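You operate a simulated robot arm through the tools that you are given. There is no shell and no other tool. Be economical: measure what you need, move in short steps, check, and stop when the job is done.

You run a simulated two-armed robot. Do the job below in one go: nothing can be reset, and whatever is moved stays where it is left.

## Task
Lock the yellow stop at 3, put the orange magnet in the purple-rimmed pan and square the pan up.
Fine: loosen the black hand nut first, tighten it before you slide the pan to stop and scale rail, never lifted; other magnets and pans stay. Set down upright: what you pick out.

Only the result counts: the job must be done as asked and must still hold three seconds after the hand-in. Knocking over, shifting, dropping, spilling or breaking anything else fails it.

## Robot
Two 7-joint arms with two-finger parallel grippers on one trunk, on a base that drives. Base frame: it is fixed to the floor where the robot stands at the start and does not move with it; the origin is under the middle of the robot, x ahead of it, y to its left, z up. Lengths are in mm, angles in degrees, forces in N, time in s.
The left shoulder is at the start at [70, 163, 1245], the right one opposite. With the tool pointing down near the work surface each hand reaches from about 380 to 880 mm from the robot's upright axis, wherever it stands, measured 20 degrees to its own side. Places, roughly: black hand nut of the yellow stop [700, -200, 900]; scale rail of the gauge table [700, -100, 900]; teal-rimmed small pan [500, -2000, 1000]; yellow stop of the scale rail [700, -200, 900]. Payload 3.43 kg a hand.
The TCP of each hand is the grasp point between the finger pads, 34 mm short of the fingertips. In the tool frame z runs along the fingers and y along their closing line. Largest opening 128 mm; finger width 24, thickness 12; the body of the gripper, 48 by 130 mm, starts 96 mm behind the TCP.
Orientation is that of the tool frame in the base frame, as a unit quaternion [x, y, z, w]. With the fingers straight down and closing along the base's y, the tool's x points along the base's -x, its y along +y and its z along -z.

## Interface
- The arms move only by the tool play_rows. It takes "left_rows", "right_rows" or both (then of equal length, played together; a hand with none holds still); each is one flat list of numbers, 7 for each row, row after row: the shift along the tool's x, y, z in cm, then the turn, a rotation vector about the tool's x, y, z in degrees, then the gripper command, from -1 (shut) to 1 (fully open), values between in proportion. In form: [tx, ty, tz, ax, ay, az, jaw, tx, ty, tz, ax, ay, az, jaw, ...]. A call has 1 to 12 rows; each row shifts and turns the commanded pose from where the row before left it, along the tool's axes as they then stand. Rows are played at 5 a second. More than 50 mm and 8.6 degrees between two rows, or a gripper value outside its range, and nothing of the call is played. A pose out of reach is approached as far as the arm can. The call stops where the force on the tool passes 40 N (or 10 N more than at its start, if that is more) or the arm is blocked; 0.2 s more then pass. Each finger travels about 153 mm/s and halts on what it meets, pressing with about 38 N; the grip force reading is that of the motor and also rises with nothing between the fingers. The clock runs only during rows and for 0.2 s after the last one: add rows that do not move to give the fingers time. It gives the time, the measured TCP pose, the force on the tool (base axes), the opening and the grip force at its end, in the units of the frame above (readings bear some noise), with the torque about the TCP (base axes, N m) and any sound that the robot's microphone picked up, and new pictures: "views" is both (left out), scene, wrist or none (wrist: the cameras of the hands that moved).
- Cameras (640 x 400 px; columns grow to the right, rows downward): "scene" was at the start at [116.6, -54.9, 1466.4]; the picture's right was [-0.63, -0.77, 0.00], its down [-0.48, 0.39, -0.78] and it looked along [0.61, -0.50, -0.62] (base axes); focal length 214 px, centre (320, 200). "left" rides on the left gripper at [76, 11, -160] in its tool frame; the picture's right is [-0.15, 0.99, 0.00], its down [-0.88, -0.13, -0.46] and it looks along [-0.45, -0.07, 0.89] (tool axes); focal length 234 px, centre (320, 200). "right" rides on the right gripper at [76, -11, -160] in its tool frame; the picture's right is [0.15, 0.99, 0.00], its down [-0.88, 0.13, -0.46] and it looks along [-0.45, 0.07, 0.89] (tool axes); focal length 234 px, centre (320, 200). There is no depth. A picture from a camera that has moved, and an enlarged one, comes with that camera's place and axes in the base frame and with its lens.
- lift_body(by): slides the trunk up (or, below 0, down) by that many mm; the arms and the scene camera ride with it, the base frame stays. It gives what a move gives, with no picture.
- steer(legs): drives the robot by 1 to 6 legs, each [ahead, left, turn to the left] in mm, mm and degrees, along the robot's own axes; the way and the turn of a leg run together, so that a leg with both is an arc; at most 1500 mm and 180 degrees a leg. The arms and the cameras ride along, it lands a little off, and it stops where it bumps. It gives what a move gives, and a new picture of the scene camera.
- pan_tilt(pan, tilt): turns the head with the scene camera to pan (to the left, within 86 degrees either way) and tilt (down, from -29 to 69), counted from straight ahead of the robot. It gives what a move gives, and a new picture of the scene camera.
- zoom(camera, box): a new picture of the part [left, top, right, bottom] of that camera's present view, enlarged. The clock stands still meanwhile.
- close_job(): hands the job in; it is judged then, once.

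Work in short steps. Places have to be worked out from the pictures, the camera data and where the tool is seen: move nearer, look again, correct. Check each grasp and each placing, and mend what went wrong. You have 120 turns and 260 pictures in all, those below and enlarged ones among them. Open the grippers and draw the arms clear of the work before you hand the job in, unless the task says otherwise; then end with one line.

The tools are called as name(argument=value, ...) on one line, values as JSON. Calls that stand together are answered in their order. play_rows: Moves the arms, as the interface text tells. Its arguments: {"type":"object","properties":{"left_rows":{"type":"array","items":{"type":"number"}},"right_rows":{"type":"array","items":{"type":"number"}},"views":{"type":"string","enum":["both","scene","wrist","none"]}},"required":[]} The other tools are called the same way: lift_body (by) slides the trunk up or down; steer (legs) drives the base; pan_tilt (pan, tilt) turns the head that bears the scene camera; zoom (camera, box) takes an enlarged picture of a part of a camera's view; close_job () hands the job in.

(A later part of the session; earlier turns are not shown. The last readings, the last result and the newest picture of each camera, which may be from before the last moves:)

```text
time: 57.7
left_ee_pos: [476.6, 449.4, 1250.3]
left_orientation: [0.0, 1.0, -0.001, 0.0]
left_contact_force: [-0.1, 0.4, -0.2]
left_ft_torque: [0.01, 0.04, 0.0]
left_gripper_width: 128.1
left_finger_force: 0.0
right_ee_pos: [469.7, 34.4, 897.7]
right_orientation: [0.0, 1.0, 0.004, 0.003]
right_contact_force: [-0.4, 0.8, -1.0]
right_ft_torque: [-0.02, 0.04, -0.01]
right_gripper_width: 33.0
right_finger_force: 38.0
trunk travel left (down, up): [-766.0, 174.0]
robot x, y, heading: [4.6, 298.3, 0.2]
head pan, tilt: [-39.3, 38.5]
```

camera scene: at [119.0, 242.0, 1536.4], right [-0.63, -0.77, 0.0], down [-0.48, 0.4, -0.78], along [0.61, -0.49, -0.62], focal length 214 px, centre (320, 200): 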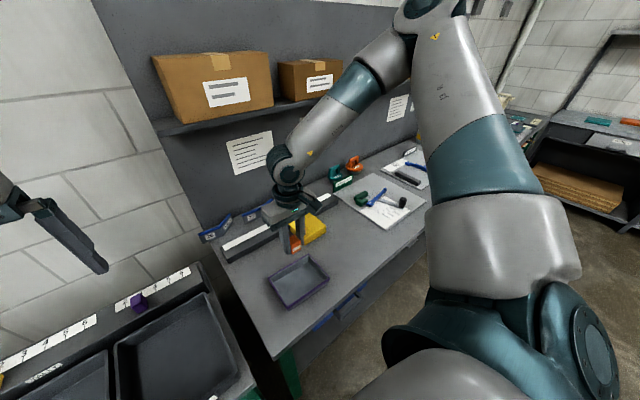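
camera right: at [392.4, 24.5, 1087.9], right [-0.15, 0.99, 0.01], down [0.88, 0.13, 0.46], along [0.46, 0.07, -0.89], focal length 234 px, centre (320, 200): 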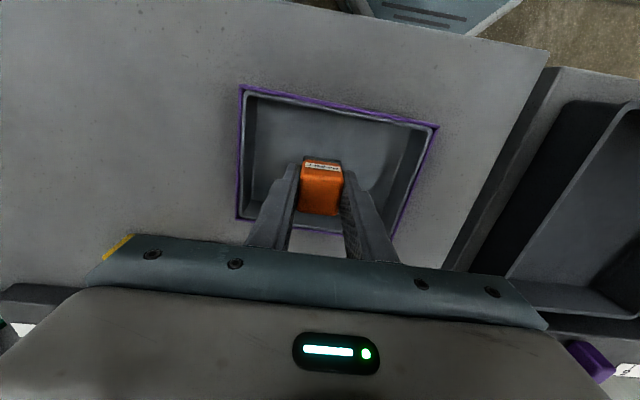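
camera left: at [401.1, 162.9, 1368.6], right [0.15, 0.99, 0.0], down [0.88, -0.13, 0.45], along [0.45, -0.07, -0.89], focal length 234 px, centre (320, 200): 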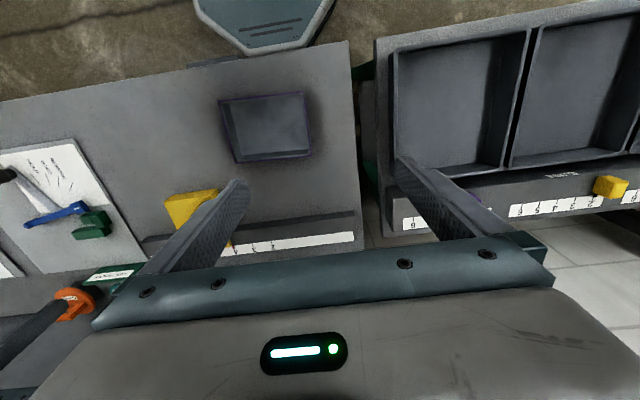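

lift_body(by=-1.5)

```text
time: 58.2
left_ee_pos: [476.7, 450.2, 1248.9]
left_orientation: [0.0, 1.0, -0.001, -0.001]
left_contact_force: [0.3, -0.2, -0.6]
left_ft_torque: [0.01, -0.01, -0.04]
left_gripper_width: 128.1
left_finger_force: 0.2
right_ee_pos: [467.9, 34.2, 895.8]
right_orientation: [0.001, 1.0, 0.004, 0.004]
right_contact_force: [0.0, -0.3, 1.8]
right_ft_torque: [-0.04, 0.02, -0.01]
right_gripper_width: 33.0
right_finger_force: 37.8
trunk travel left (down, up): [-764.0, 176.0]
robot x, y, heading: [2.4, 296.8, 0.1]
head pan, tilt: [-39.3, 38.5]
```

Contact begins (+1.8 N). I release to 60 mm opening and raise straight up.

play_rows(right_rows=[0, 0, 0, 0, 0, 0, -0.4, 0, 0, 0, 0, 0, 0, -0.06, 0, 0, 0, 0, 0, 0, -0.06, 0, 0, -4, 0, 0, 0, -0.06, 0, 0, -4.5, 0, 0, 0, -0.06, 0, 0, -4.5, 0, 0, 0, -0.06], views="wrist")

zoom(camera="scene", box=[200, 180, 360, 310])

```text
time: 59.6
left_ee_pos: [475.5, 447.9, 1248.8]
left_orientation: [0.0, 1.0, 0.0, 0.001]
left_contact_force: [-0.3, 0.0, 0.4]
left_ft_torque: [0.01, -0.03, 0.01]
left_gripper_width: 128.0
left_finger_force: 0.1
right_ee_pos: [465.2, 33.6, 1025.5]
right_orientation: [0.0, 1.0, 0.004, 0.003]
right_contact_force: [-1.6, 0.1, 0.1]
right_ft_torque: [-0.01, -0.06, -0.04]
right_gripper_width: 60.2
right_finger_force: 0.1
trunk travel left (down, up): [-764.0, 176.0]
robot x, y, heading: [3.6, 300.9, -0.0]
head pan, tilt: [-39.3, 38.5]
camera right: at [387.7, 19.7, 1183.4], right [-0.15, 0.99, 0.01], down [0.88, 0.13, 0.46], along [0.46, 0.07, -0.89], focal length 234 px, centre (320, 200)
```

right: 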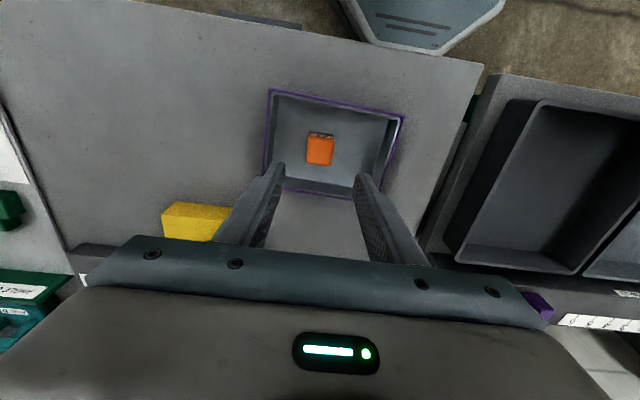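

```text
3.08 times, centred on (280, 245) of scene
camera zoom: at [118.0, 243.1, 1505.4], right [-0.63, -0.77, 0.0], down [-0.48, 0.39, -0.78], along [0.61, -0.5, -0.62], focal length 660 px, centre (443, 62)
```

zoom: 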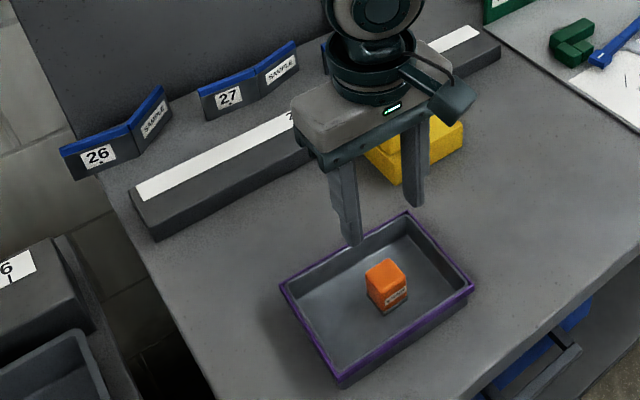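

Magnet stands upright in the pan. Now I raise the right hand, then drive right 630 mm so that the left arm can push the pan comfortably from its own side.

play_rows(right_rows=[0, 0, -4.5, 0, 0, 0, 0, 0, 0, -4.5, 0, 0, 0, 0], views="none")

steer(legs=[[20, -630, 0]])

pan_tilt(pan=25, tilt=42)

```text
time: 60.2
left_ee_pos: [475.9, 449.2, 1249.5]
left_orientation: [0.0, 1.0, 0.0, 0.001]
left_contact_force: [-0.1, -0.7, 0.3]
left_ft_torque: [0.02, -0.02, 0.01]
left_gripper_width: 128.2
left_finger_force: 0.1
right_ee_pos: [464.2, 33.0, 1116.6]
right_orientation: [-0.001, 1.0, 0.004, 0.003]
right_contact_force: [-0.6, -0.2, 0.7]
right_ft_torque: [0.0, 0.0, 0.0]
right_gripper_width: 64.0
right_finger_force: 0.1
trunk travel left (down, up): [-764.0, 176.0]
robot x, y, heading: [2.8, 301.4, 0.1]
head pan, tilt: [-39.3, 38.5]
```

```text
time: 63.7
left_ee_pos: [494.3, -184.7, 1250.0]
left_orientation: [0.006, 1.0, -0.001, 0.0]
left_contact_force: [0.0, 0.4, -0.3]
left_ft_torque: [-0.04, 0.0, 0.02]
left_gripper_width: 127.6
left_finger_force: 0.1
right_ee_pos: [477.5, -602.0, 1116.3]
right_orientation: [0.008, 1.0, 0.004, 0.003]
right_contact_force: [0.1, -0.4, -0.4]
right_ft_torque: [0.02, 0.0, 0.0]
right_gripper_width: 63.9
right_finger_force: 0.1
trunk travel left (down, up): [-764.0, 176.0]
robot x, y, heading: [18.4, -329.3, -0.8]
head pan, tilt: [-39.3, 38.5]
camera scene: at [134.1, -385.8, 1505.5], right [-0.64, -0.76, 0.0], down [-0.48, 0.4, -0.78], along [0.6, -0.5, -0.62], focal length 214 px, centre (320, 200)
```

scene: 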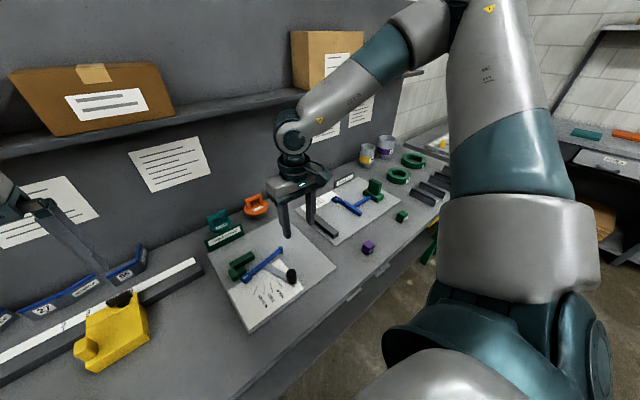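

```text
time: 65.1
left_ee_pos: [494.8, -185.6, 1248.7]
left_orientation: [0.007, 1.0, 0.001, 0.001]
left_contact_force: [0.0, 0.3, 0.0]
left_ft_torque: [0.02, 0.0, 0.06]
left_gripper_width: 128.1
left_finger_force: 0.1
right_ee_pos: [476.8, -601.7, 1115.8]
right_orientation: [0.007, 1.0, 0.004, 0.004]
right_contact_force: [1.1, -0.2, 0.6]
right_ft_torque: [-0.02, 0.03, 0.0]
right_gripper_width: 64.0
right_finger_force: 0.0
trunk travel left (down, up): [-764.0, 176.0]
robot x, y, heading: [18.6, -330.9, -0.7]
head pan, tilt: [25.0, 42.0]
camera scene: at [144.6, -297.2, 1500.3], right [0.41, -0.91, 0.0], down [-0.61, -0.27, -0.74], along [0.68, 0.3, -0.67], focal length 214 px, centre (320, 200)
```

scene: 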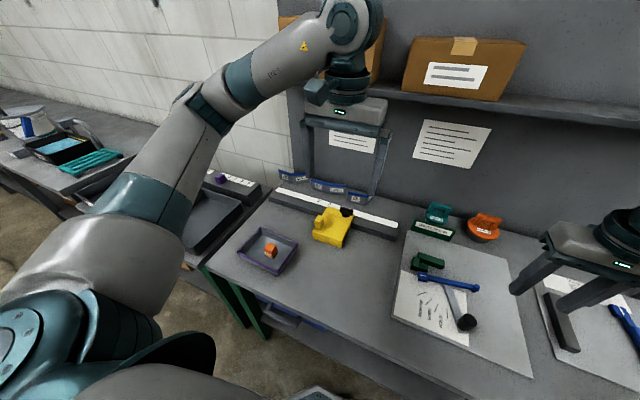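

Good view of the pan, stop and rail. I zoom to measure.

zoom(camera="scene", box=[225, 170, 415, 290])

```text
3.33 times, centred on (320, 230) of scene
camera zoom: at [144.6, -297.2, 1500.3], right [0.41, -0.91, 0.0], down [-0.61, -0.27, -0.74], along [0.68, 0.3, -0.67], focal length 715 px, centre (320, 100)
```

zoom: 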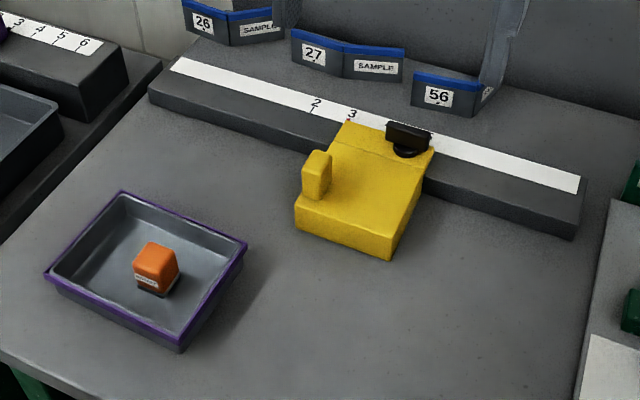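

Estimates: pan outer x≈408–532, y≈−43…118; rail front x≈703; stop face y≈−70. I bring the left hand (jaw 100 mm) above the near side of the pan, at x≈372, to push with both fingers.

play_rows(left_rows=[1.53, 2.85, 3.1, 0, 0, -0.8, 0.56, 1.53, 2.85, 3.1, 0, 0, 0, 0.56, 1.53, 2.85, 3.1, 0, 0, 0, 0.56, 1.53, 2.85, 3.1, 0, 0, 0, 0.56, 1.53, 2.85, 3.1, 0, 0, 0, 0.56, 1.53, 2.85, 3.1, 0, 0, 0, 0.56, 1.53, 2.85, 3.1, 0, 0, 0, 0.56, 1.53, 2.85, 3.1, 0, 0, 0, 0.56, 0, 0, 0, 0, 0, 0, 0.56])

zoom(camera="scene", box=[195, 170, 385, 290])

```text
time: 67.1
left_ee_pos: [373.1, 44.1, 1001.6]
left_orientation: [0.002, 1.0, -0.001, 0.0]
left_contact_force: [-0.6, -0.7, -0.1]
left_ft_torque: [0.01, 0.04, -0.04]
left_gripper_width: 99.8
left_finger_force: 0.1
right_ee_pos: [476.3, -602.7, 1114.1]
right_orientation: [0.007, 1.0, 0.003, 0.003]
right_contact_force: [0.1, 0.1, -0.2]
right_ft_torque: [-0.02, 0.03, 0.01]
right_gripper_width: 64.0
right_finger_force: 0.0
trunk travel left (down, up): [-764.0, 176.0]
robot x, y, heading: [18.3, -330.7, -0.6]
head pan, tilt: [25.0, 42.0]
camera scene: at [145.6, -297.6, 1500.2], right [0.41, -0.91, 0.0], down [-0.61, -0.27, -0.74], along [0.68, 0.3, -0.67], focal length 214 px, centre (320, 200)
camera left: at [299.4, 53.4, 1161.6], right [0.15, 0.99, 0.0], down [0.88, -0.13, 0.46], along [0.45, -0.07, -0.89], focal length 234 px, centre (320, 200)
```

scene: 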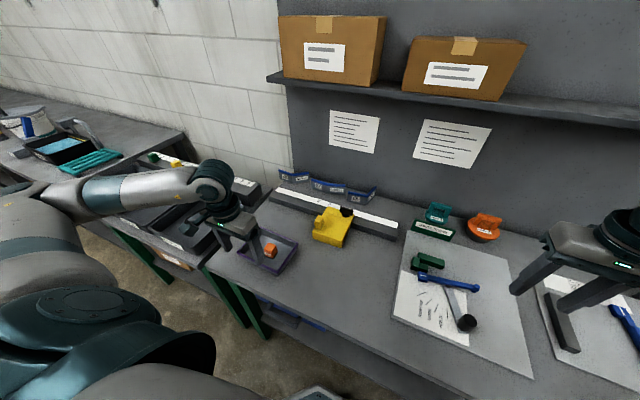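
left: 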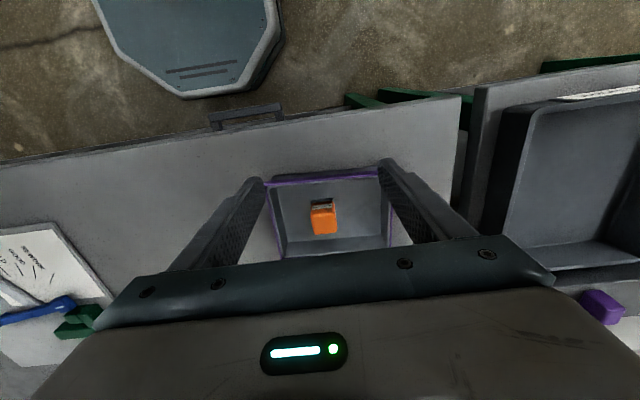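

```text
3.33 times, centred on (290, 230) of scene
camera zoom: at [145.6, -297.6, 1500.2], right [0.41, -0.91, 0.0], down [-0.61, -0.27, -0.74], along [0.68, 0.3, -0.67], focal length 715 px, centre (420, 100)
```

zoom: 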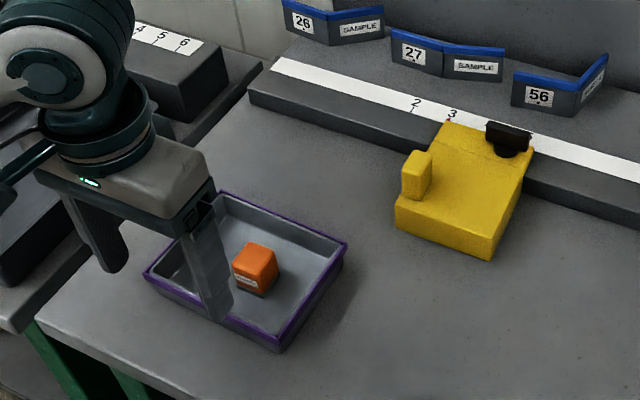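

Near wall at x≈404–411; fingers at x 385 will clear it. I descend to z≈892.

play_rows(left_rows=[0.3, 0, 4, 0, 0, 0, 0.56, 0, 0, 4, 0, 0, 0, 0.56, 0, 0, 2.9, 0, 0, 0, 0.56, 0, 0, 0, 0, 0, 0, 0.56], views="wrist")

zoom(camera="scene", box=[195, 200, 315, 290])

```text
time: 68.1
left_ee_pos: [370.1, 42.9, 891.4]
left_orientation: [0.0, 1.0, 0.0, 0.0]
left_contact_force: [-0.2, 0.6, -0.3]
left_ft_torque: [-0.02, -0.01, 0.0]
left_gripper_width: 99.9
left_finger_force: 0.0
right_ee_pos: [477.7, -601.5, 1114.9]
right_orientation: [0.007, 1.0, 0.003, 0.003]
right_contact_force: [0.1, -0.7, -0.3]
right_ft_torque: [0.02, -0.02, -0.01]
right_gripper_width: 63.9
right_finger_force: 0.0
trunk travel left (down, up): [-764.0, 176.0]
robot x, y, heading: [17.0, -330.9, -0.8]
head pan, tilt: [25.0, 42.0]
camera left: at [295.2, 53.4, 1050.2], right [0.15, 0.99, 0.0], down [0.88, -0.13, 0.46], along [0.45, -0.07, -0.89], focal length 234 px, centre (320, 200)
```

left: 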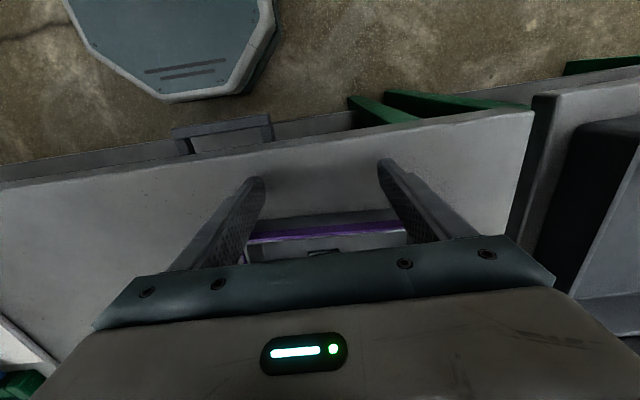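

```text
4.44 times, centred on (255, 245) of scene
camera zoom: at [144.2, -296.9, 1500.3], right [0.41, -0.91, 0.0], down [-0.61, -0.27, -0.74], along [0.68, 0.3, -0.67], focal length 953 px, centre (609, 0)
```

zoom: 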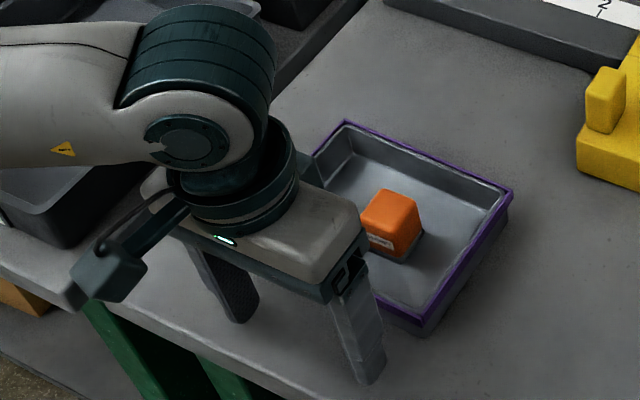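

Fingers are in front of the near wall. I push slowly in +x, 96 mm.

play_rows(left_rows=[-0.8, 0, 0, 0, 0, 0, 0.56, -0.8, 0, 0, 0, 0, 0, 0.56, -0.8, 0, 0, 0, 0, 0, 0.56, -0.6, 0, 0, 0, 0, 0, 0.56, -0.6, 0, 0, 0, 0, 0, 0.56, -0.6, 0, 0, 0, 0, 0, 0.56, -0.8, 0, 0, 0, 0, 0, 0.56, -0.8, 0, 0, 0, 0, 0, 0.56, -0.9, 0, 0, 0, 0, 0, 0.56, -0.9, 0, 0, 0, 0, 0, 0.56, -0.9, 0, 0, 0, 0, 0, 0.56, -0.9, 0, 0, 0, 0, 0, 0.56], views="both")

```text
time: 70.7
left_ee_pos: [466.0, 42.6, 892.0]
left_orientation: [0.0, 1.0, 0.0, 0.0]
left_contact_force: [-1.5, 0.8, 0.4]
left_ft_torque: [-0.01, 0.0, -0.01]
left_gripper_width: 99.9
left_finger_force: 0.0
right_ee_pos: [477.8, -602.3, 1116.5]
right_orientation: [0.007, 1.0, 0.003, 0.003]
right_contact_force: [0.5, 0.0, 0.3]
right_ft_torque: [0.04, -0.01, 0.02]
right_gripper_width: 63.9
right_finger_force: 0.1
trunk travel left (down, up): [-764.0, 176.0]
robot x, y, heading: [19.4, -333.9, -0.8]
head pan, tilt: [25.0, 42.0]
camera scene: at [144.8, -297.0, 1500.3], right [0.41, -0.91, 0.0], down [-0.61, -0.27, -0.74], along [0.68, 0.3, -0.67], focal length 214 px, centre (320, 200)
camera left: at [388.8, 52.7, 1051.5], right [0.15, 0.99, 0.0], down [0.88, -0.13, 0.46], along [0.45, -0.07, -0.89], focal length 234 px, centre (320, 200)
```

scene: 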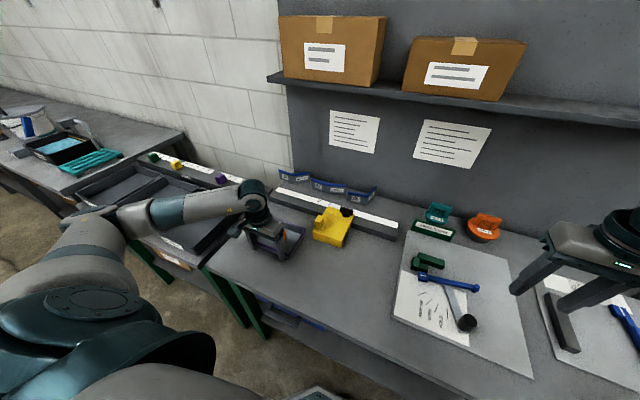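
left: 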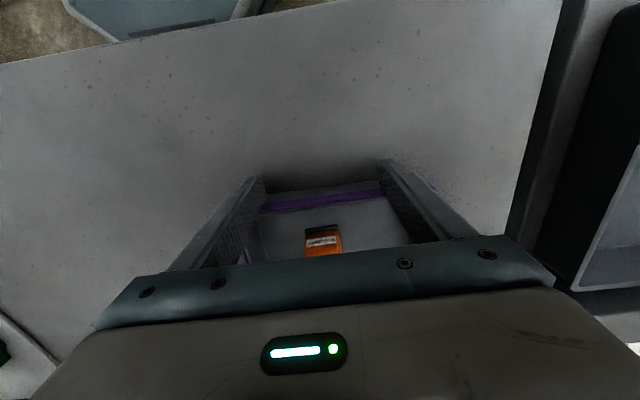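

Pan follows. I push another 80 mm.

play_rows(left_rows=[-0.8, 0, 0, 0, 0, 0, 0.56, -0.8, 0, 0, 0, 0, 0, 0.56, -0.8, 0, 0, 0, 0, 0, 0.56, -0.8, 0, 0, 0, 0, 0, 0.56, -0.8, 0, 0, 0, 0, 0, 0.56, -0.8, 0, 0, 0, 0, 0, 0.56, -0.8, 0, 0, 0, 0, 0, 0.56, -0.8, 0, 0, 0, 0, 0, 0.56, -0.8, 0, 0, 0, 0, 0, 0.56, -0.8, 0, 0, 0, 0, 0, 0.56], views="wrist")

zoom(camera="scene", box=[215, 170, 385, 280])

```text
time: 72.9
left_ee_pos: [543.9, 42.7, 891.5]
left_orientation: [0.0, 1.0, 0.0, 0.0]
left_contact_force: [-1.0, 0.4, 0.5]
left_ft_torque: [0.01, 0.0, 0.04]
left_gripper_width: 99.8
left_finger_force: 0.0
right_ee_pos: [477.8, -601.1, 1114.5]
right_orientation: [0.007, 1.0, 0.003, 0.004]
right_contact_force: [-0.4, -0.4, 0.0]
right_ft_torque: [0.03, -0.01, 0.0]
right_gripper_width: 63.9
right_finger_force: 0.0
trunk travel left (down, up): [-764.0, 176.0]
robot x, y, heading: [17.2, -331.6, -0.8]
head pan, tilt: [25.0, 42.0]
camera left: at [468.5, 52.6, 1051.1], right [0.15, 0.99, 0.0], down [0.88, -0.13, 0.46], along [0.45, -0.07, -0.89], focal length 234 px, centre (320, 200)
```

left: 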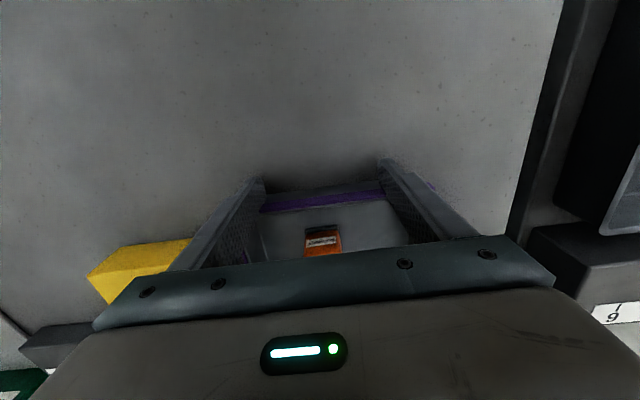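

```text
3.64 times, centred on (300, 225) of scene
camera zoom: at [144.7, -297.1, 1500.3], right [0.41, -0.91, 0.0], down [-0.61, -0.27, -0.74], along [0.68, 0.3, -0.67], focal length 780 px, centre (393, 109)
```

zoom: 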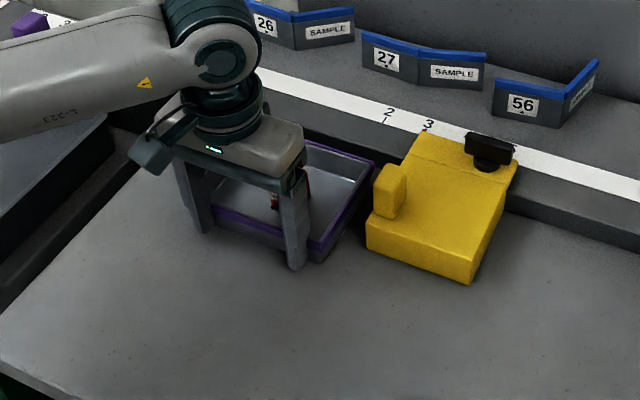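

Near the rail. I go on 20 mm at 4 mm per row.

play_rows(left_rows=[-0.4, 0, 0, 0, 0, 0, 0.56, -0.4, 0, 0, 0, 0, 0, 0.56, -0.4, 0, 0, 0, 0, 0, 0.56, -0.4, 0, 0, 0, 0, 0, 0.56, -0.4, 0, 0, 0, 0, 0, 0.56], views="none")

zoom(camera="scene", box=[245, 180, 345, 260])

```text
time: 74.1
left_ee_pos: [565.1, 41.5, 892.4]
left_orientation: [0.0, 1.0, 0.0, 0.0]
left_contact_force: [-0.9, -0.1, 0.5]
left_ft_torque: [-0.03, 0.02, 0.0]
left_gripper_width: 99.8
left_finger_force: 0.0
right_ee_pos: [477.6, -603.0, 1115.6]
right_orientation: [0.008, 1.0, 0.003, 0.004]
right_contact_force: [-0.5, -0.7, 0.2]
right_ft_torque: [0.03, -0.02, -0.02]
right_gripper_width: 64.0
right_finger_force: 0.0
trunk travel left (down, up): [-764.0, 176.0]
robot x, y, heading: [16.2, -329.8, -0.7]
head pan, tilt: [25.0, 42.0]
```

```text
5.00 times, centred on (295, 220) of scene
camera zoom: at [144.7, -296.9, 1500.3], right [0.41, -0.91, 0.0], down [-0.61, -0.27, -0.74], along [0.68, 0.3, -0.67], focal length 1072 px, centre (445, 100)
```

zoom: 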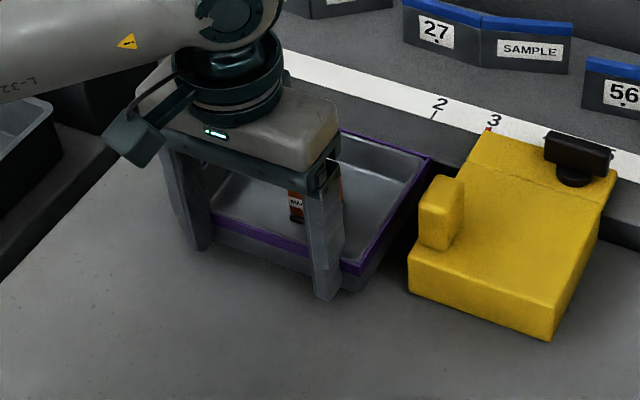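

Not touching yet; I keep on in 2.5 mm rows.

play_rows(left_rows=[-0.25, 0, 0, 0, 0, 0, 0.56, -0.25, 0, 0, 0, 0, 0, 0.56, -0.25, 0, 0, 0, 0, 0, 0.56, -0.25, 0, 0, 0, 0, 0, 0.56], views="none")

zoom(camera="scene", box=[265, 180, 345, 240])

```text
time: 75.1
left_ee_pos: [570.2, 42.5, 893.8]
left_orientation: [0.0, 1.0, 0.0, -0.001]
left_contact_force: [-20.0, -2.8, 0.6]
left_ft_torque: [0.18, 0.3, 0.18]
left_gripper_width: 99.7
left_finger_force: 0.1
right_ee_pos: [475.1, -601.4, 1116.9]
right_orientation: [0.007, 1.0, 0.005, 0.004]
right_contact_force: [0.7, 0.2, -0.1]
right_ft_torque: [0.01, -0.01, 0.0]
right_gripper_width: 64.1
right_finger_force: 0.0
trunk travel left (down, up): [-764.0, 176.0]
robot x, y, heading: [23.0, -333.5, -1.0]
head pan, tilt: [25.0, 42.0]
```

```text
6.67 times, centred on (305, 210) of scene
camera zoom: at [141.1, -297.5, 1500.6], right [0.41, -0.91, 0.0], down [-0.61, -0.27, -0.74], along [0.68, 0.31, -0.67], focal length 1430 px, centre (420, 133)
```

zoom: 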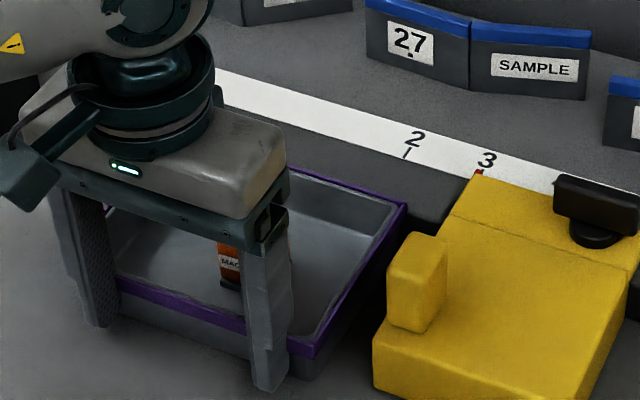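

Pan meets the rail (−20 N). I back off, raise the left hand and shift the base 140 mm left for the −y push.

play_rows(left_rows=[1, 0, 0, 0, 0, 0, 0.56, 2, 0, 0, 0, 0, 0, 0.56, 0, 0, -4.5, 0, 0, 0, 0.56, 0, 0, -4.5, 0, 0, 0, -1, 0, 0, -4.5, 0, 0, 0, -1], views="none")

steer(legs=[[0, 140, 0]])

zoom(camera="scene", box=[245, 180, 405, 290])

```text
time: 76.3
left_ee_pos: [543.5, 39.3, 1029.5]
left_orientation: [0.0, 1.0, 0.0, 0.0]
left_contact_force: [0.1, 0.6, 0.8]
left_ft_torque: [-0.03, 0.02, -0.01]
left_gripper_width: 0.2
left_finger_force: 32.6
right_ee_pos: [477.0, -601.3, 1115.6]
right_orientation: [0.006, 1.0, 0.004, 0.003]
right_contact_force: [-0.4, 0.7, 0.0]
right_ft_torque: [0.0, -0.01, -0.01]
right_gripper_width: 63.7
right_finger_force: 0.1
trunk travel left (down, up): [-764.0, 176.0]
robot x, y, heading: [17.7, -332.0, -0.6]
head pan, tilt: [25.0, 42.0]
```

```text
time: 77.6
left_ee_pos: [547.0, 175.9, 1030.3]
left_orientation: [0.002, 1.0, 0.0, 0.0]
left_contact_force: [0.1, -0.3, 0.2]
left_ft_torque: [0.05, -0.01, -0.01]
left_gripper_width: 0.0
left_finger_force: 32.8
right_ee_pos: [479.5, -467.2, 1115.1]
right_orientation: [0.008, 1.0, 0.004, 0.003]
right_contact_force: [-0.5, 0.2, 0.3]
right_ft_torque: [0.02, 0.03, 0.04]
right_gripper_width: 64.1
right_finger_force: 0.1
trunk travel left (down, up): [-764.0, 176.0]
robot x, y, heading: [16.9, -194.5, -0.6]
head pan, tilt: [25.0, 42.0]
camera scene: at [146.6, -161.7, 1500.3], right [0.41, -0.91, 0.0], down [-0.61, -0.27, -0.74], along [0.68, 0.3, -0.67], focal length 214 px, centre (320, 200)
```

scene: 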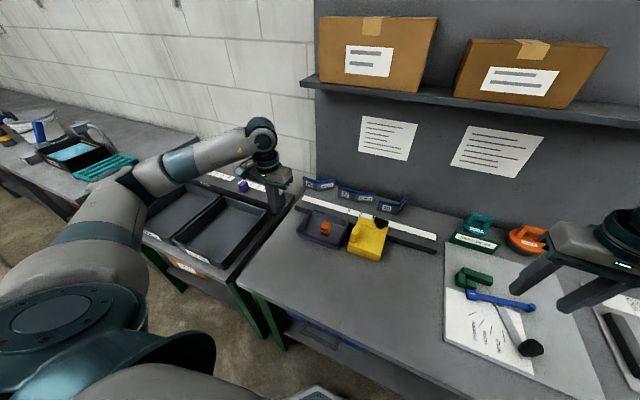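

```text
3.64 times, centred on (325, 235) of scene
camera zoom: at [146.6, -161.7, 1500.3], right [0.41, -0.91, 0.0], down [-0.61, -0.27, -0.74], along [0.68, 0.3, -0.67], focal length 780 px, centre (302, 73)
```

zoom: 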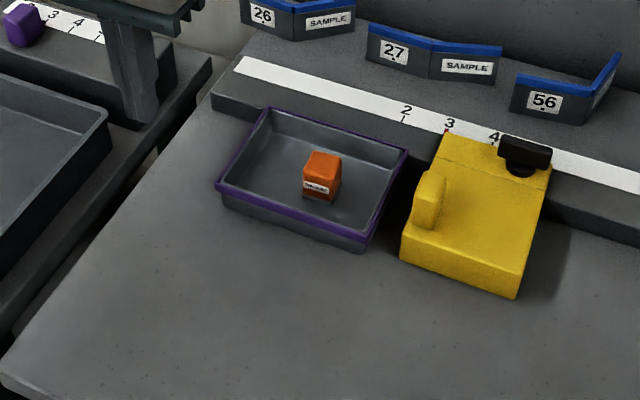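

Pan is against the rail at y≈−38…120; gap to stop ≈30 mm. I move the closed left fingers to (638,158) beside its +y wall and descend.

play_rows(left_rows=[-4.55, -0.6, 0, 0, 0, 0, -1, -4.55, -0.8, 0, 0, 0, -0.2, -1, 0, 0, 4.6, 0, 0, 0, -1, 0, 0, 4.6, 0, 0, 0, -1, 0, 0, 4.5, 0, 0, 0, -1, 0, 0, 0, 0, 0, 0, -1], views="wrist")

zoom(camera="scene", box=[245, 180, 405, 290])

```text
time: 79.0
left_ee_pos: [638.5, 161.2, 891.8]
left_orientation: [0.0, 1.0, 0.0, 0.001]
left_contact_force: [0.9, 0.6, 1.0]
left_ft_torque: [-0.08, -0.04, 0.01]
left_gripper_width: 0.2
left_finger_force: 32.9
right_ee_pos: [478.2, -466.9, 1115.4]
right_orientation: [0.008, 1.0, 0.003, 0.004]
right_contact_force: [-0.3, 0.1, 0.4]
right_ft_torque: [0.01, 0.02, 0.01]
right_gripper_width: 64.2
right_finger_force: 0.0
trunk travel left (down, up): [-764.0, 176.0]
robot x, y, heading: [19.7, -190.4, -0.9]
head pan, tilt: [25.0, 42.0]
camera left: at [562.4, 171.4, 1051.4], right [0.15, 0.99, 0.0], down [0.88, -0.13, 0.46], along [0.45, -0.07, -0.89], focal length 234 px, centre (320, 200)
```

left: 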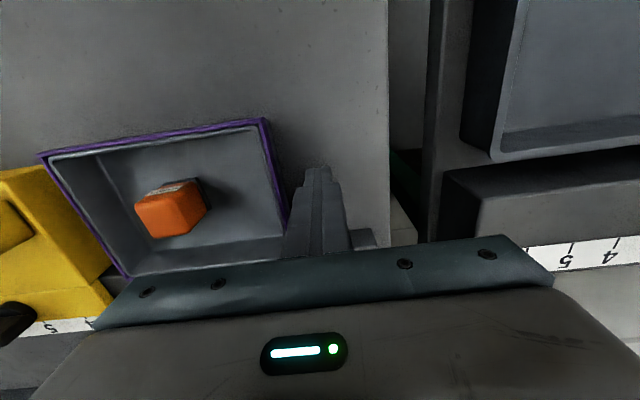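

```text
3.64 times, centred on (325, 235) of scene
camera zoom: at [145.9, -159.3, 1500.4], right [0.41, -0.91, 0.0], down [-0.61, -0.27, -0.74], along [0.68, 0.3, -0.67], focal length 780 px, centre (302, 73)
```

zoom: 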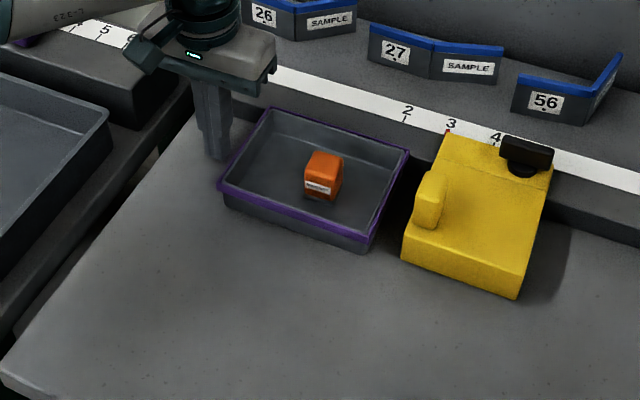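

I push in −y, 50 mm slowly.

play_rows(left_rows=[0, -0.8, 0, 0, 0, 0, -1, 0, -0.8, 0, 0, 0, 0, -1, 0, -0.6, 0, 0, 0, 0, -1, 0, -0.5, 0, 0, 0, 0, -1, 0, -0.5, 0, 0, 0, 0, -1, 0, -0.6, 0, 0, 0, 0, -1, 0, -0.6, 0, 0, 0, 0, -1, 0, -0.6, 0, 0, 0, 0, -1], views="wrist")

zoom(camera="scene", box=[285, 190, 385, 260])

```text
time: 80.8
left_ee_pos: [638.3, 112.7, 892.4]
left_orientation: [0.0, 1.0, 0.0, -0.001]
left_contact_force: [-0.6, 0.8, 0.4]
left_ft_torque: [0.03, -0.01, -0.04]
left_gripper_width: 0.4
left_finger_force: 33.4
right_ee_pos: [477.9, -466.5, 1114.9]
right_orientation: [0.01, 1.0, 0.003, 0.004]
right_contact_force: [0.3, 0.6, 0.1]
right_ft_torque: [0.0, 0.01, -0.05]
right_gripper_width: 64.0
right_finger_force: 0.1
trunk travel left (down, up): [-764.0, 176.0]
robot x, y, heading: [23.1, -193.4, -0.9]
head pan, tilt: [25.0, 42.0]
camera left: at [562.6, 122.4, 1051.2], right [0.15, 0.99, 0.0], down [0.88, -0.13, 0.46], along [0.45, -0.07, -0.89], focal length 234 px, centre (320, 200)
```

left: 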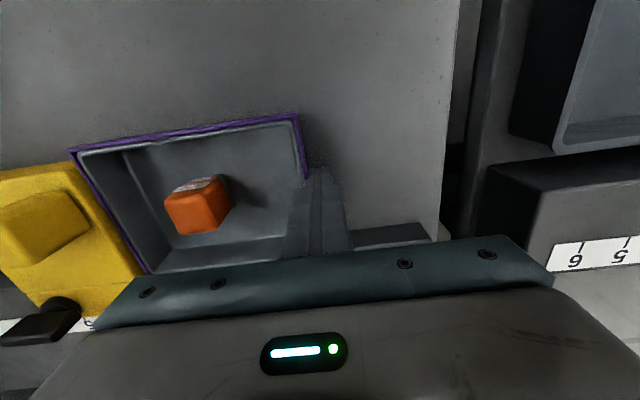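

```text
5.71 times, centred on (335, 225) of scene
camera zoom: at [146.7, -159.9, 1500.3], right [0.41, -0.91, 0.0], down [-0.61, -0.27, -0.74], along [0.68, 0.3, -0.67], focal length 1226 px, centre (234, 57)
```

zoom: 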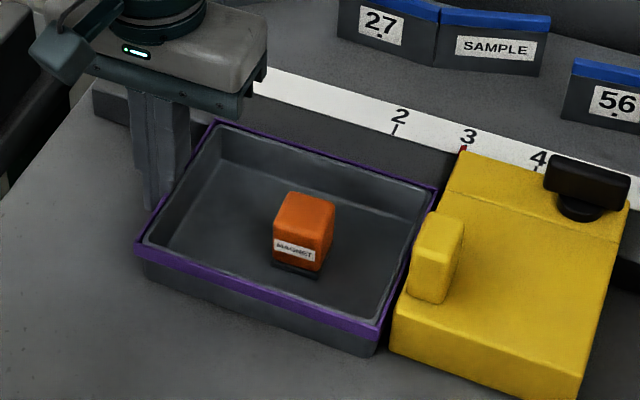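

Small gap remains. I continue in 2 mm rows until a force shows.

play_rows(left_rows=[0, -0.2, 0, 0, 0, 0, -1, 0, -0.2, 0, 0, 0, 0, -1, 0, -0.2, 0, 0, 0, 0, -1, 0, -0.2, 0, 0, 0, 0, -1], views="none")

zoom(camera="scene", box=[285, 190, 385, 260])

```text
time: 81.8
left_ee_pos: [639.1, 106.0, 892.5]
left_orientation: [-0.001, 1.0, 0.0, 0.001]
left_contact_force: [0.6, 3.5, 2.0]
left_ft_torque: [0.07, 0.01, -0.04]
left_gripper_width: 0.2
left_finger_force: 33.3
right_ee_pos: [478.9, -465.7, 1114.5]
right_orientation: [0.009, 1.0, 0.004, 0.003]
right_contact_force: [-0.2, 0.5, -0.5]
right_ft_torque: [0.01, 0.01, 0.01]
right_gripper_width: 63.9
right_finger_force: 0.1
trunk travel left (down, up): [-764.0, 176.0]
robot x, y, heading: [24.8, -194.9, -1.0]
head pan, tilt: [25.0, 42.0]
```

```text
5.71 times, centred on (335, 225) of scene
camera zoom: at [146.5, -159.1, 1500.3], right [0.41, -0.91, 0.0], down [-0.61, -0.27, -0.74], along [0.68, 0.3, -0.67], focal length 1226 px, centre (234, 57)
```

zoom: 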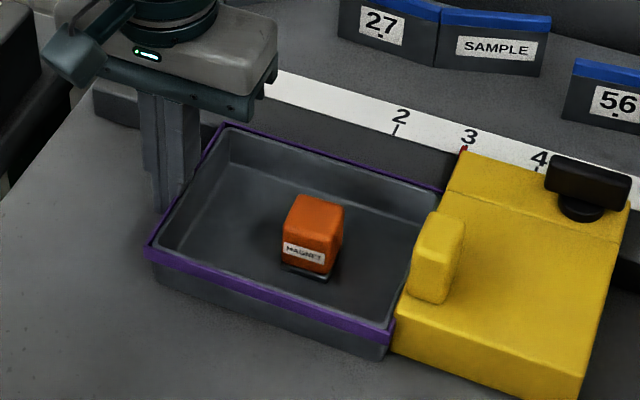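

Contact starts (3.5 N). Another 2 mm for a firm touch.

play_rows(left_rows=[0, -0.1, 0, 0, 0, 0, -1, 0, -0.1, 0, 0, 0, 0, -1, 0, 0, 0, 0, 0, 0, -1], views="wrist")

zoom(camera="scene", box=[300, 190, 370, 260])

```text
time: 82.6
left_ee_pos: [638.9, 104.5, 893.1]
left_orientation: [-0.001, 1.0, 0.0, 0.001]
left_contact_force: [3.3, 15.3, 5.7]
left_ft_torque: [0.19, -0.08, 0.05]
left_gripper_width: 0.0
left_finger_force: 32.4
right_ee_pos: [477.4, -464.2, 1115.1]
right_orientation: [0.008, 1.0, 0.004, 0.003]
right_contact_force: [0.4, 0.4, -0.6]
right_ft_torque: [-0.03, 0.01, -0.04]
right_gripper_width: 64.3
right_finger_force: 0.1
trunk travel left (down, up): [-764.0, 176.0]
robot x, y, heading: [19.9, -195.6, -1.0]
head pan, tilt: [25.0, 42.0]
camera left: at [562.3, 115.4, 1051.5], right [0.14, 0.99, 0.0], down [0.88, -0.13, 0.46], along [0.45, -0.07, -0.89], focal length 234 px, centre (320, 200)
```

left: 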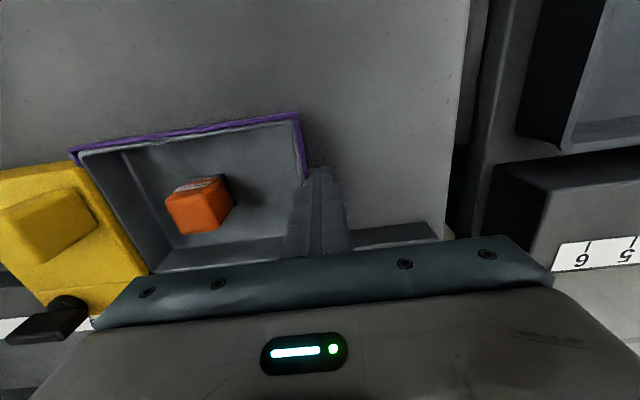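

```text
5.71 times, centred on (335, 225) of scene
camera zoom: at [146.6, -157.7, 1500.3], right [0.41, -0.91, 0.0], down [-0.61, -0.27, -0.74], along [0.68, 0.3, -0.67], focal length 1226 px, centre (234, 57)
```

zoom: 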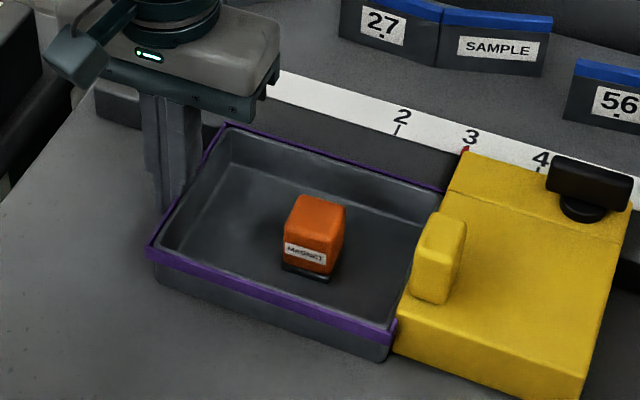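

Firm touch (15 N). Now I back off and bring the opened fingers to the near side for a final squaring push into the rail.

play_rows(left_rows=[0, 1.5, 0, 0, 0, 0, -1, 0, 0, -4.5, 0, 0, 0, -1, 0, 0, -4.5, 0, 0, 0, -1, 2.4, -2.7, -1, 0, 0, 0, 0.56, 2.4, -2.7, 0, 0, 0, 0, 0.56, 2.4, -2.7, 0, 0, 0, 0, 0.56, 2.4, -2.7, 0, 0, 0, 0, 0.56, 0, 0, 0, 0, 0, 0, 0.56], views="wrist")

zoom(camera="scene", box=[285, 180, 385, 260])

```text
time: 84.4
left_ee_pos: [541.0, 9.5, 992.5]
left_orientation: [-0.002, 1.0, -0.001, -0.001]
left_contact_force: [-1.7, -0.2, 0.0]
left_ft_torque: [-0.02, -0.02, -0.01]
left_gripper_width: 99.9
left_finger_force: 0.1
right_ee_pos: [479.4, -465.5, 1115.0]
right_orientation: [0.008, 1.0, 0.003, 0.004]
right_contact_force: [0.4, -0.5, 0.5]
right_ft_torque: [-0.01, 0.02, 0.0]
right_gripper_width: 64.0
right_finger_force: 0.0
trunk travel left (down, up): [-764.0, 176.0]
robot x, y, heading: [22.6, -195.5, -0.9]
head pan, tilt: [25.0, 42.0]
camera left: at [465.8, 20.6, 1151.6], right [0.15, 0.99, 0.0], down [0.88, -0.13, 0.46], along [0.45, -0.07, -0.89], focal length 234 px, centre (320, 200)
```

left: 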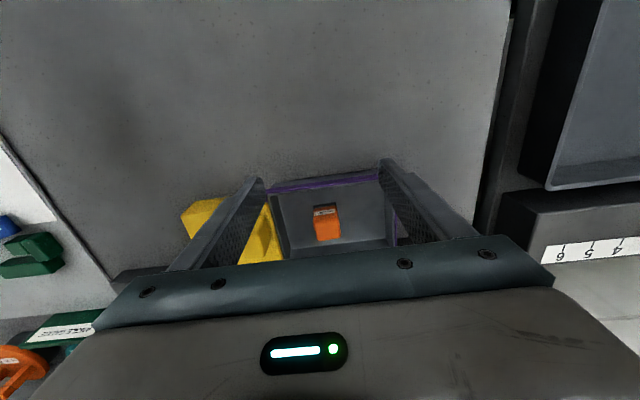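

```text
5.00 times, centred on (335, 220) of scene
camera zoom: at [146.8, -159.1, 1500.3], right [0.41, -0.91, 0.0], down [-0.61, -0.27, -0.74], along [0.68, 0.3, -0.67], focal length 1072 px, centre (245, 100)
```

zoom: 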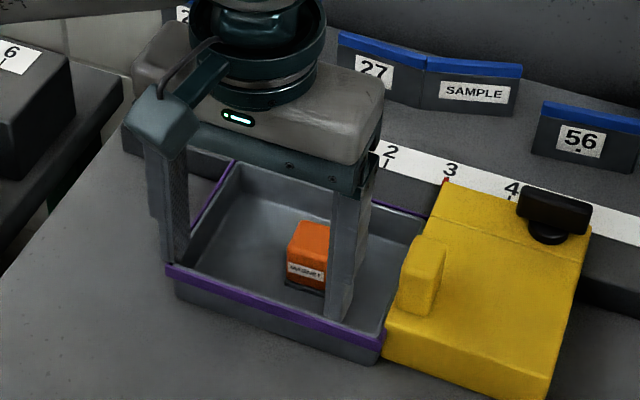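

Near wall at x≈574, fingers at 553: clear. I descend and push gently into the rail.

play_rows(left_rows=[0, 0, 4.5, 0, 0, 0.2, 0.56, 0, 0, 4.5, 0, 0, 0, 0.56, 0, 0, 1, 0, 0, 0, 0.56, -0.6, 0, 0, 0, 0, 0, 0.56, -0.6, 0, 0, 0, 0, 0, 0.56, -0.5, 0, 0, 0, 0, 0, 0.56, -0.3, 0, 0, 0, 0, 0, 0.56, -0.2, 0, 0, 0, 0, 0, 0.56, -0.2, 0, 0, 0, 0, 0, 0.56], views="wrist")

zoom(camera="scene", box=[285, 180, 385, 260])

```text
time: 86.4
left_ee_pos: [566.0, 8.2, 893.2]
left_orientation: [0.001, 1.0, 0.0, 0.0]
left_contact_force: [0.6, 0.3, -0.6]
left_ft_torque: [0.0, 0.01, -0.01]
left_gripper_width: 99.7
left_finger_force: 0.0
right_ee_pos: [478.2, -465.5, 1115.4]
right_orientation: [0.009, 1.0, 0.004, 0.003]
right_contact_force: [-0.5, 0.5, -1.4]
right_ft_torque: [-0.01, -0.03, 0.0]
right_gripper_width: 64.3
right_finger_force: 0.1
trunk travel left (down, up): [-764.0, 176.0]
robot x, y, heading: [22.7, -194.5, -1.2]
head pan, tilt: [25.0, 42.0]
camera left: at [490.8, 19.6, 1052.0], right [0.15, 0.99, 0.0], down [0.88, -0.13, 0.46], along [0.45, -0.07, -0.89], focal length 234 px, centre (320, 200)
```

left: 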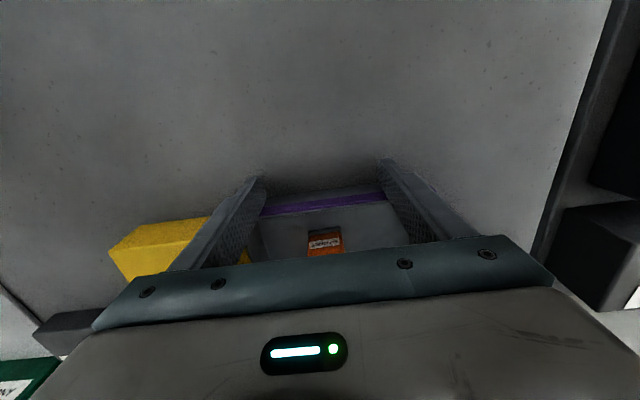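

```text
5.00 times, centred on (335, 220) of scene
camera zoom: at [146.8, -159.9, 1500.3], right [0.41, -0.91, 0.0], down [-0.61, -0.27, -0.74], along [0.68, 0.3, -0.67], focal length 1072 px, centre (245, 100)
```

zoom: 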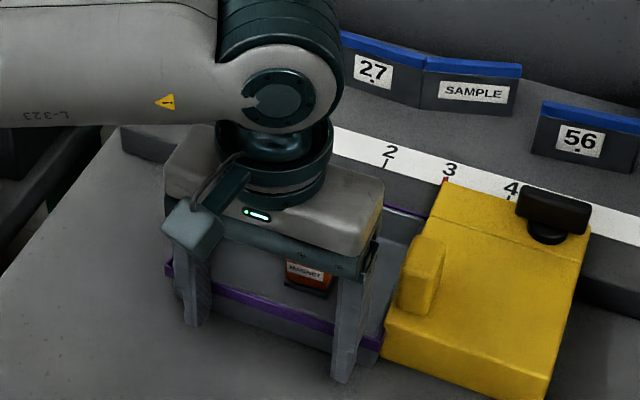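

I continue in 1.5 mm rows to contact.

play_rows(left_rows=[-0.15, 0, 0, 0, 0, 0, 0.56, -0.15, 0, 0, 0, 0, 0, 0.56, -0.15, 0, 0, 0, 0, 0, 0.56, -0.15, 0, 0, 0, 0, 0, 0.56], views="none")

```text
time: 87.4
left_ee_pos: [568.8, 9.2, 893.5]
left_orientation: [0.002, 1.0, 0.0, -0.001]
left_contact_force: [-6.6, -0.2, 0.7]
left_ft_torque: [0.04, 0.05, 0.31]
left_gripper_width: 99.6
left_finger_force: 0.0
right_ee_pos: [477.5, -465.3, 1116.2]
right_orientation: [0.009, 1.0, 0.003, 0.004]
right_contact_force: [-0.5, 0.9, 0.1]
right_ft_torque: [0.0, -0.01, 0.01]
right_gripper_width: 64.0
right_finger_force: 0.0
trunk travel left (down, up): [-764.0, 176.0]
robot x, y, heading: [20.4, -190.9, -0.9]
head pan, tilt: [25.0, 42.0]
```

Only the +y finger bears so far; a bit more.

play_rows(left_rows=[-0.1, 0, 0, 0, 0, -0.2, 0.56, -0.1, 0, 0, 0, 0, 0, 0.56, 0, 0, 0, 0, 0, 0, 0.56], views="none")

```text
time: 88.2
left_ee_pos: [570.8, 9.6, 893.3]
left_orientation: [0.0, 1.0, 0.0, 0.0]
left_contact_force: [-19.4, -1.4, -3.3]
left_ft_torque: [-0.13, 0.5, 0.13]
left_gripper_width: 99.5
left_finger_force: 0.2
right_ee_pos: [476.7, -466.3, 1115.5]
right_orientation: [0.008, 1.0, 0.004, 0.005]
right_contact_force: [0.6, -0.5, -0.3]
right_ft_torque: [0.0, 0.01, -0.02]
right_gripper_width: 64.1
right_finger_force: 0.0
trunk travel left (down, up): [-764.0, 176.0]
robot x, y, heading: [20.2, -193.9, -0.7]
head pan, tilt: [25.0, 42.0]
```

Both fingers bear (19 N): the pan is square against the rail. I back off, raise and inspect contact at stop and rail.

play_rows(left_rows=[0.5, 0, 0, 0, 0, 0, 0.56, 2, 0, 0, 0, 0, 0, 0.56, 0, 0, -4.5, 0, 0, 0, 0.56, 0, 0, -4.5, 0, 0, 0, 0.56, 0, 4.5, -2, 0, 0, 0, 0.56, 0, 4.5, 0, 0, 0, 0, 0.56, 0, 4.5, 0, 0, 0, 0, 0.56, 0, 0, 0, 0, 0, 0, 0.56], views="wrist")

zoom(camera="scene", box=[295, 190, 375, 250])

zoom(camera="left", box=[40, 120, 300, 280])

```text
time: 90.0
left_ee_pos: [548.5, 144.7, 1003.6]
left_orientation: [0.001, 1.0, 0.001, 0.0]
left_contact_force: [-0.2, -0.1, 0.0]
left_ft_torque: [0.01, -0.02, 0.01]
left_gripper_width: 99.8
left_finger_force: 0.1
right_ee_pos: [479.8, -466.4, 1115.1]
right_orientation: [0.009, 1.0, 0.004, 0.002]
right_contact_force: [-1.1, -0.8, -0.5]
right_ft_torque: [0.01, -0.01, -0.02]
right_gripper_width: 63.9
right_finger_force: 0.1
trunk travel left (down, up): [-764.0, 176.0]
robot x, y, heading: [18.0, -193.7, -0.9]
head pan, tilt: [25.0, 42.0]
camera left: at [473.1, 155.4, 1163.0], right [0.15, 0.99, 0.0], down [0.88, -0.13, 0.46], along [0.45, -0.07, -0.89], focal length 234 px, centre (320, 200)
```

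left: 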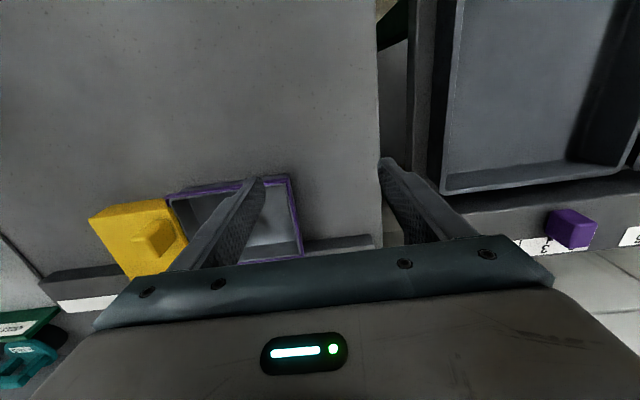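

```text
6.67 times, centred on (335, 220) of scene
camera zoom: at [146.9, -160.2, 1500.3], right [0.41, -0.91, 0.0], down [-0.61, -0.27, -0.74], along [0.68, 0.3, -0.67], focal length 1430 px, centre (220, 67)
```

zoom: 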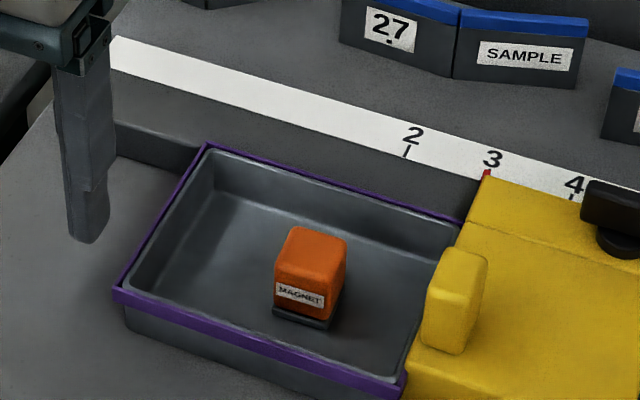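

```text
2.46 times, centred on (170, 200) of left
camera zoom: at [473.1, 155.4, 1163.0], right [0.15, 0.99, 0.0], down [0.88, -0.13, 0.46], along [0.45, -0.07, -0.89], focal length 576 px, centre (689, 200)
```

zoom: 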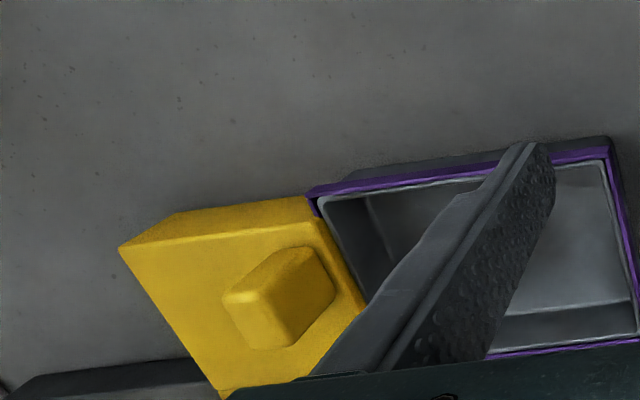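

Looks seated. I repeat a gentle −y push to be sure of contact with the stop after the squaring.

play_rows(left_rows=[-4.5, 0, 0, 0, 0, 0, -1, -4.5, -0.2, 0, 0, 0, 0, -1, 0, 0, 4, 0, 0, 0, -1, 0, 0, 4, 0, 0, 0, -1, 0, 0, 3.1, 0, 0, 0, -1, 0, -1, 0, 0, 0, 0, -1, 0, -1, 0, 0, 0, 0, -1, 0, -0.8, 0, 0, 0, 0, -1, 0, -0.2, 0, 0, 0, 0, -1, 0, -0.2, 0, 0, 0, 0, -1, 0, 0, 0, 0, 0, 0, -1], views="none")

```text
time: 92.4
left_ee_pos: [638.6, 109.4, 890.9]
left_orientation: [0.0, 1.0, 0.001, 0.0]
left_contact_force: [-0.3, -0.1, -0.3]
left_ft_torque: [0.0, -0.01, 0.02]
left_gripper_width: 0.0
left_finger_force: 32.7
right_ee_pos: [478.6, -466.2, 1114.9]
right_orientation: [0.008, 1.0, 0.003, 0.003]
right_contact_force: [0.1, -0.1, 0.3]
right_ft_torque: [0.02, 0.0, 0.02]
right_gripper_width: 63.9
right_finger_force: 0.1
trunk travel left (down, up): [-764.0, 176.0]
robot x, y, heading: [22.7, -193.7, -1.0]
head pan, tilt: [25.0, 42.0]
```

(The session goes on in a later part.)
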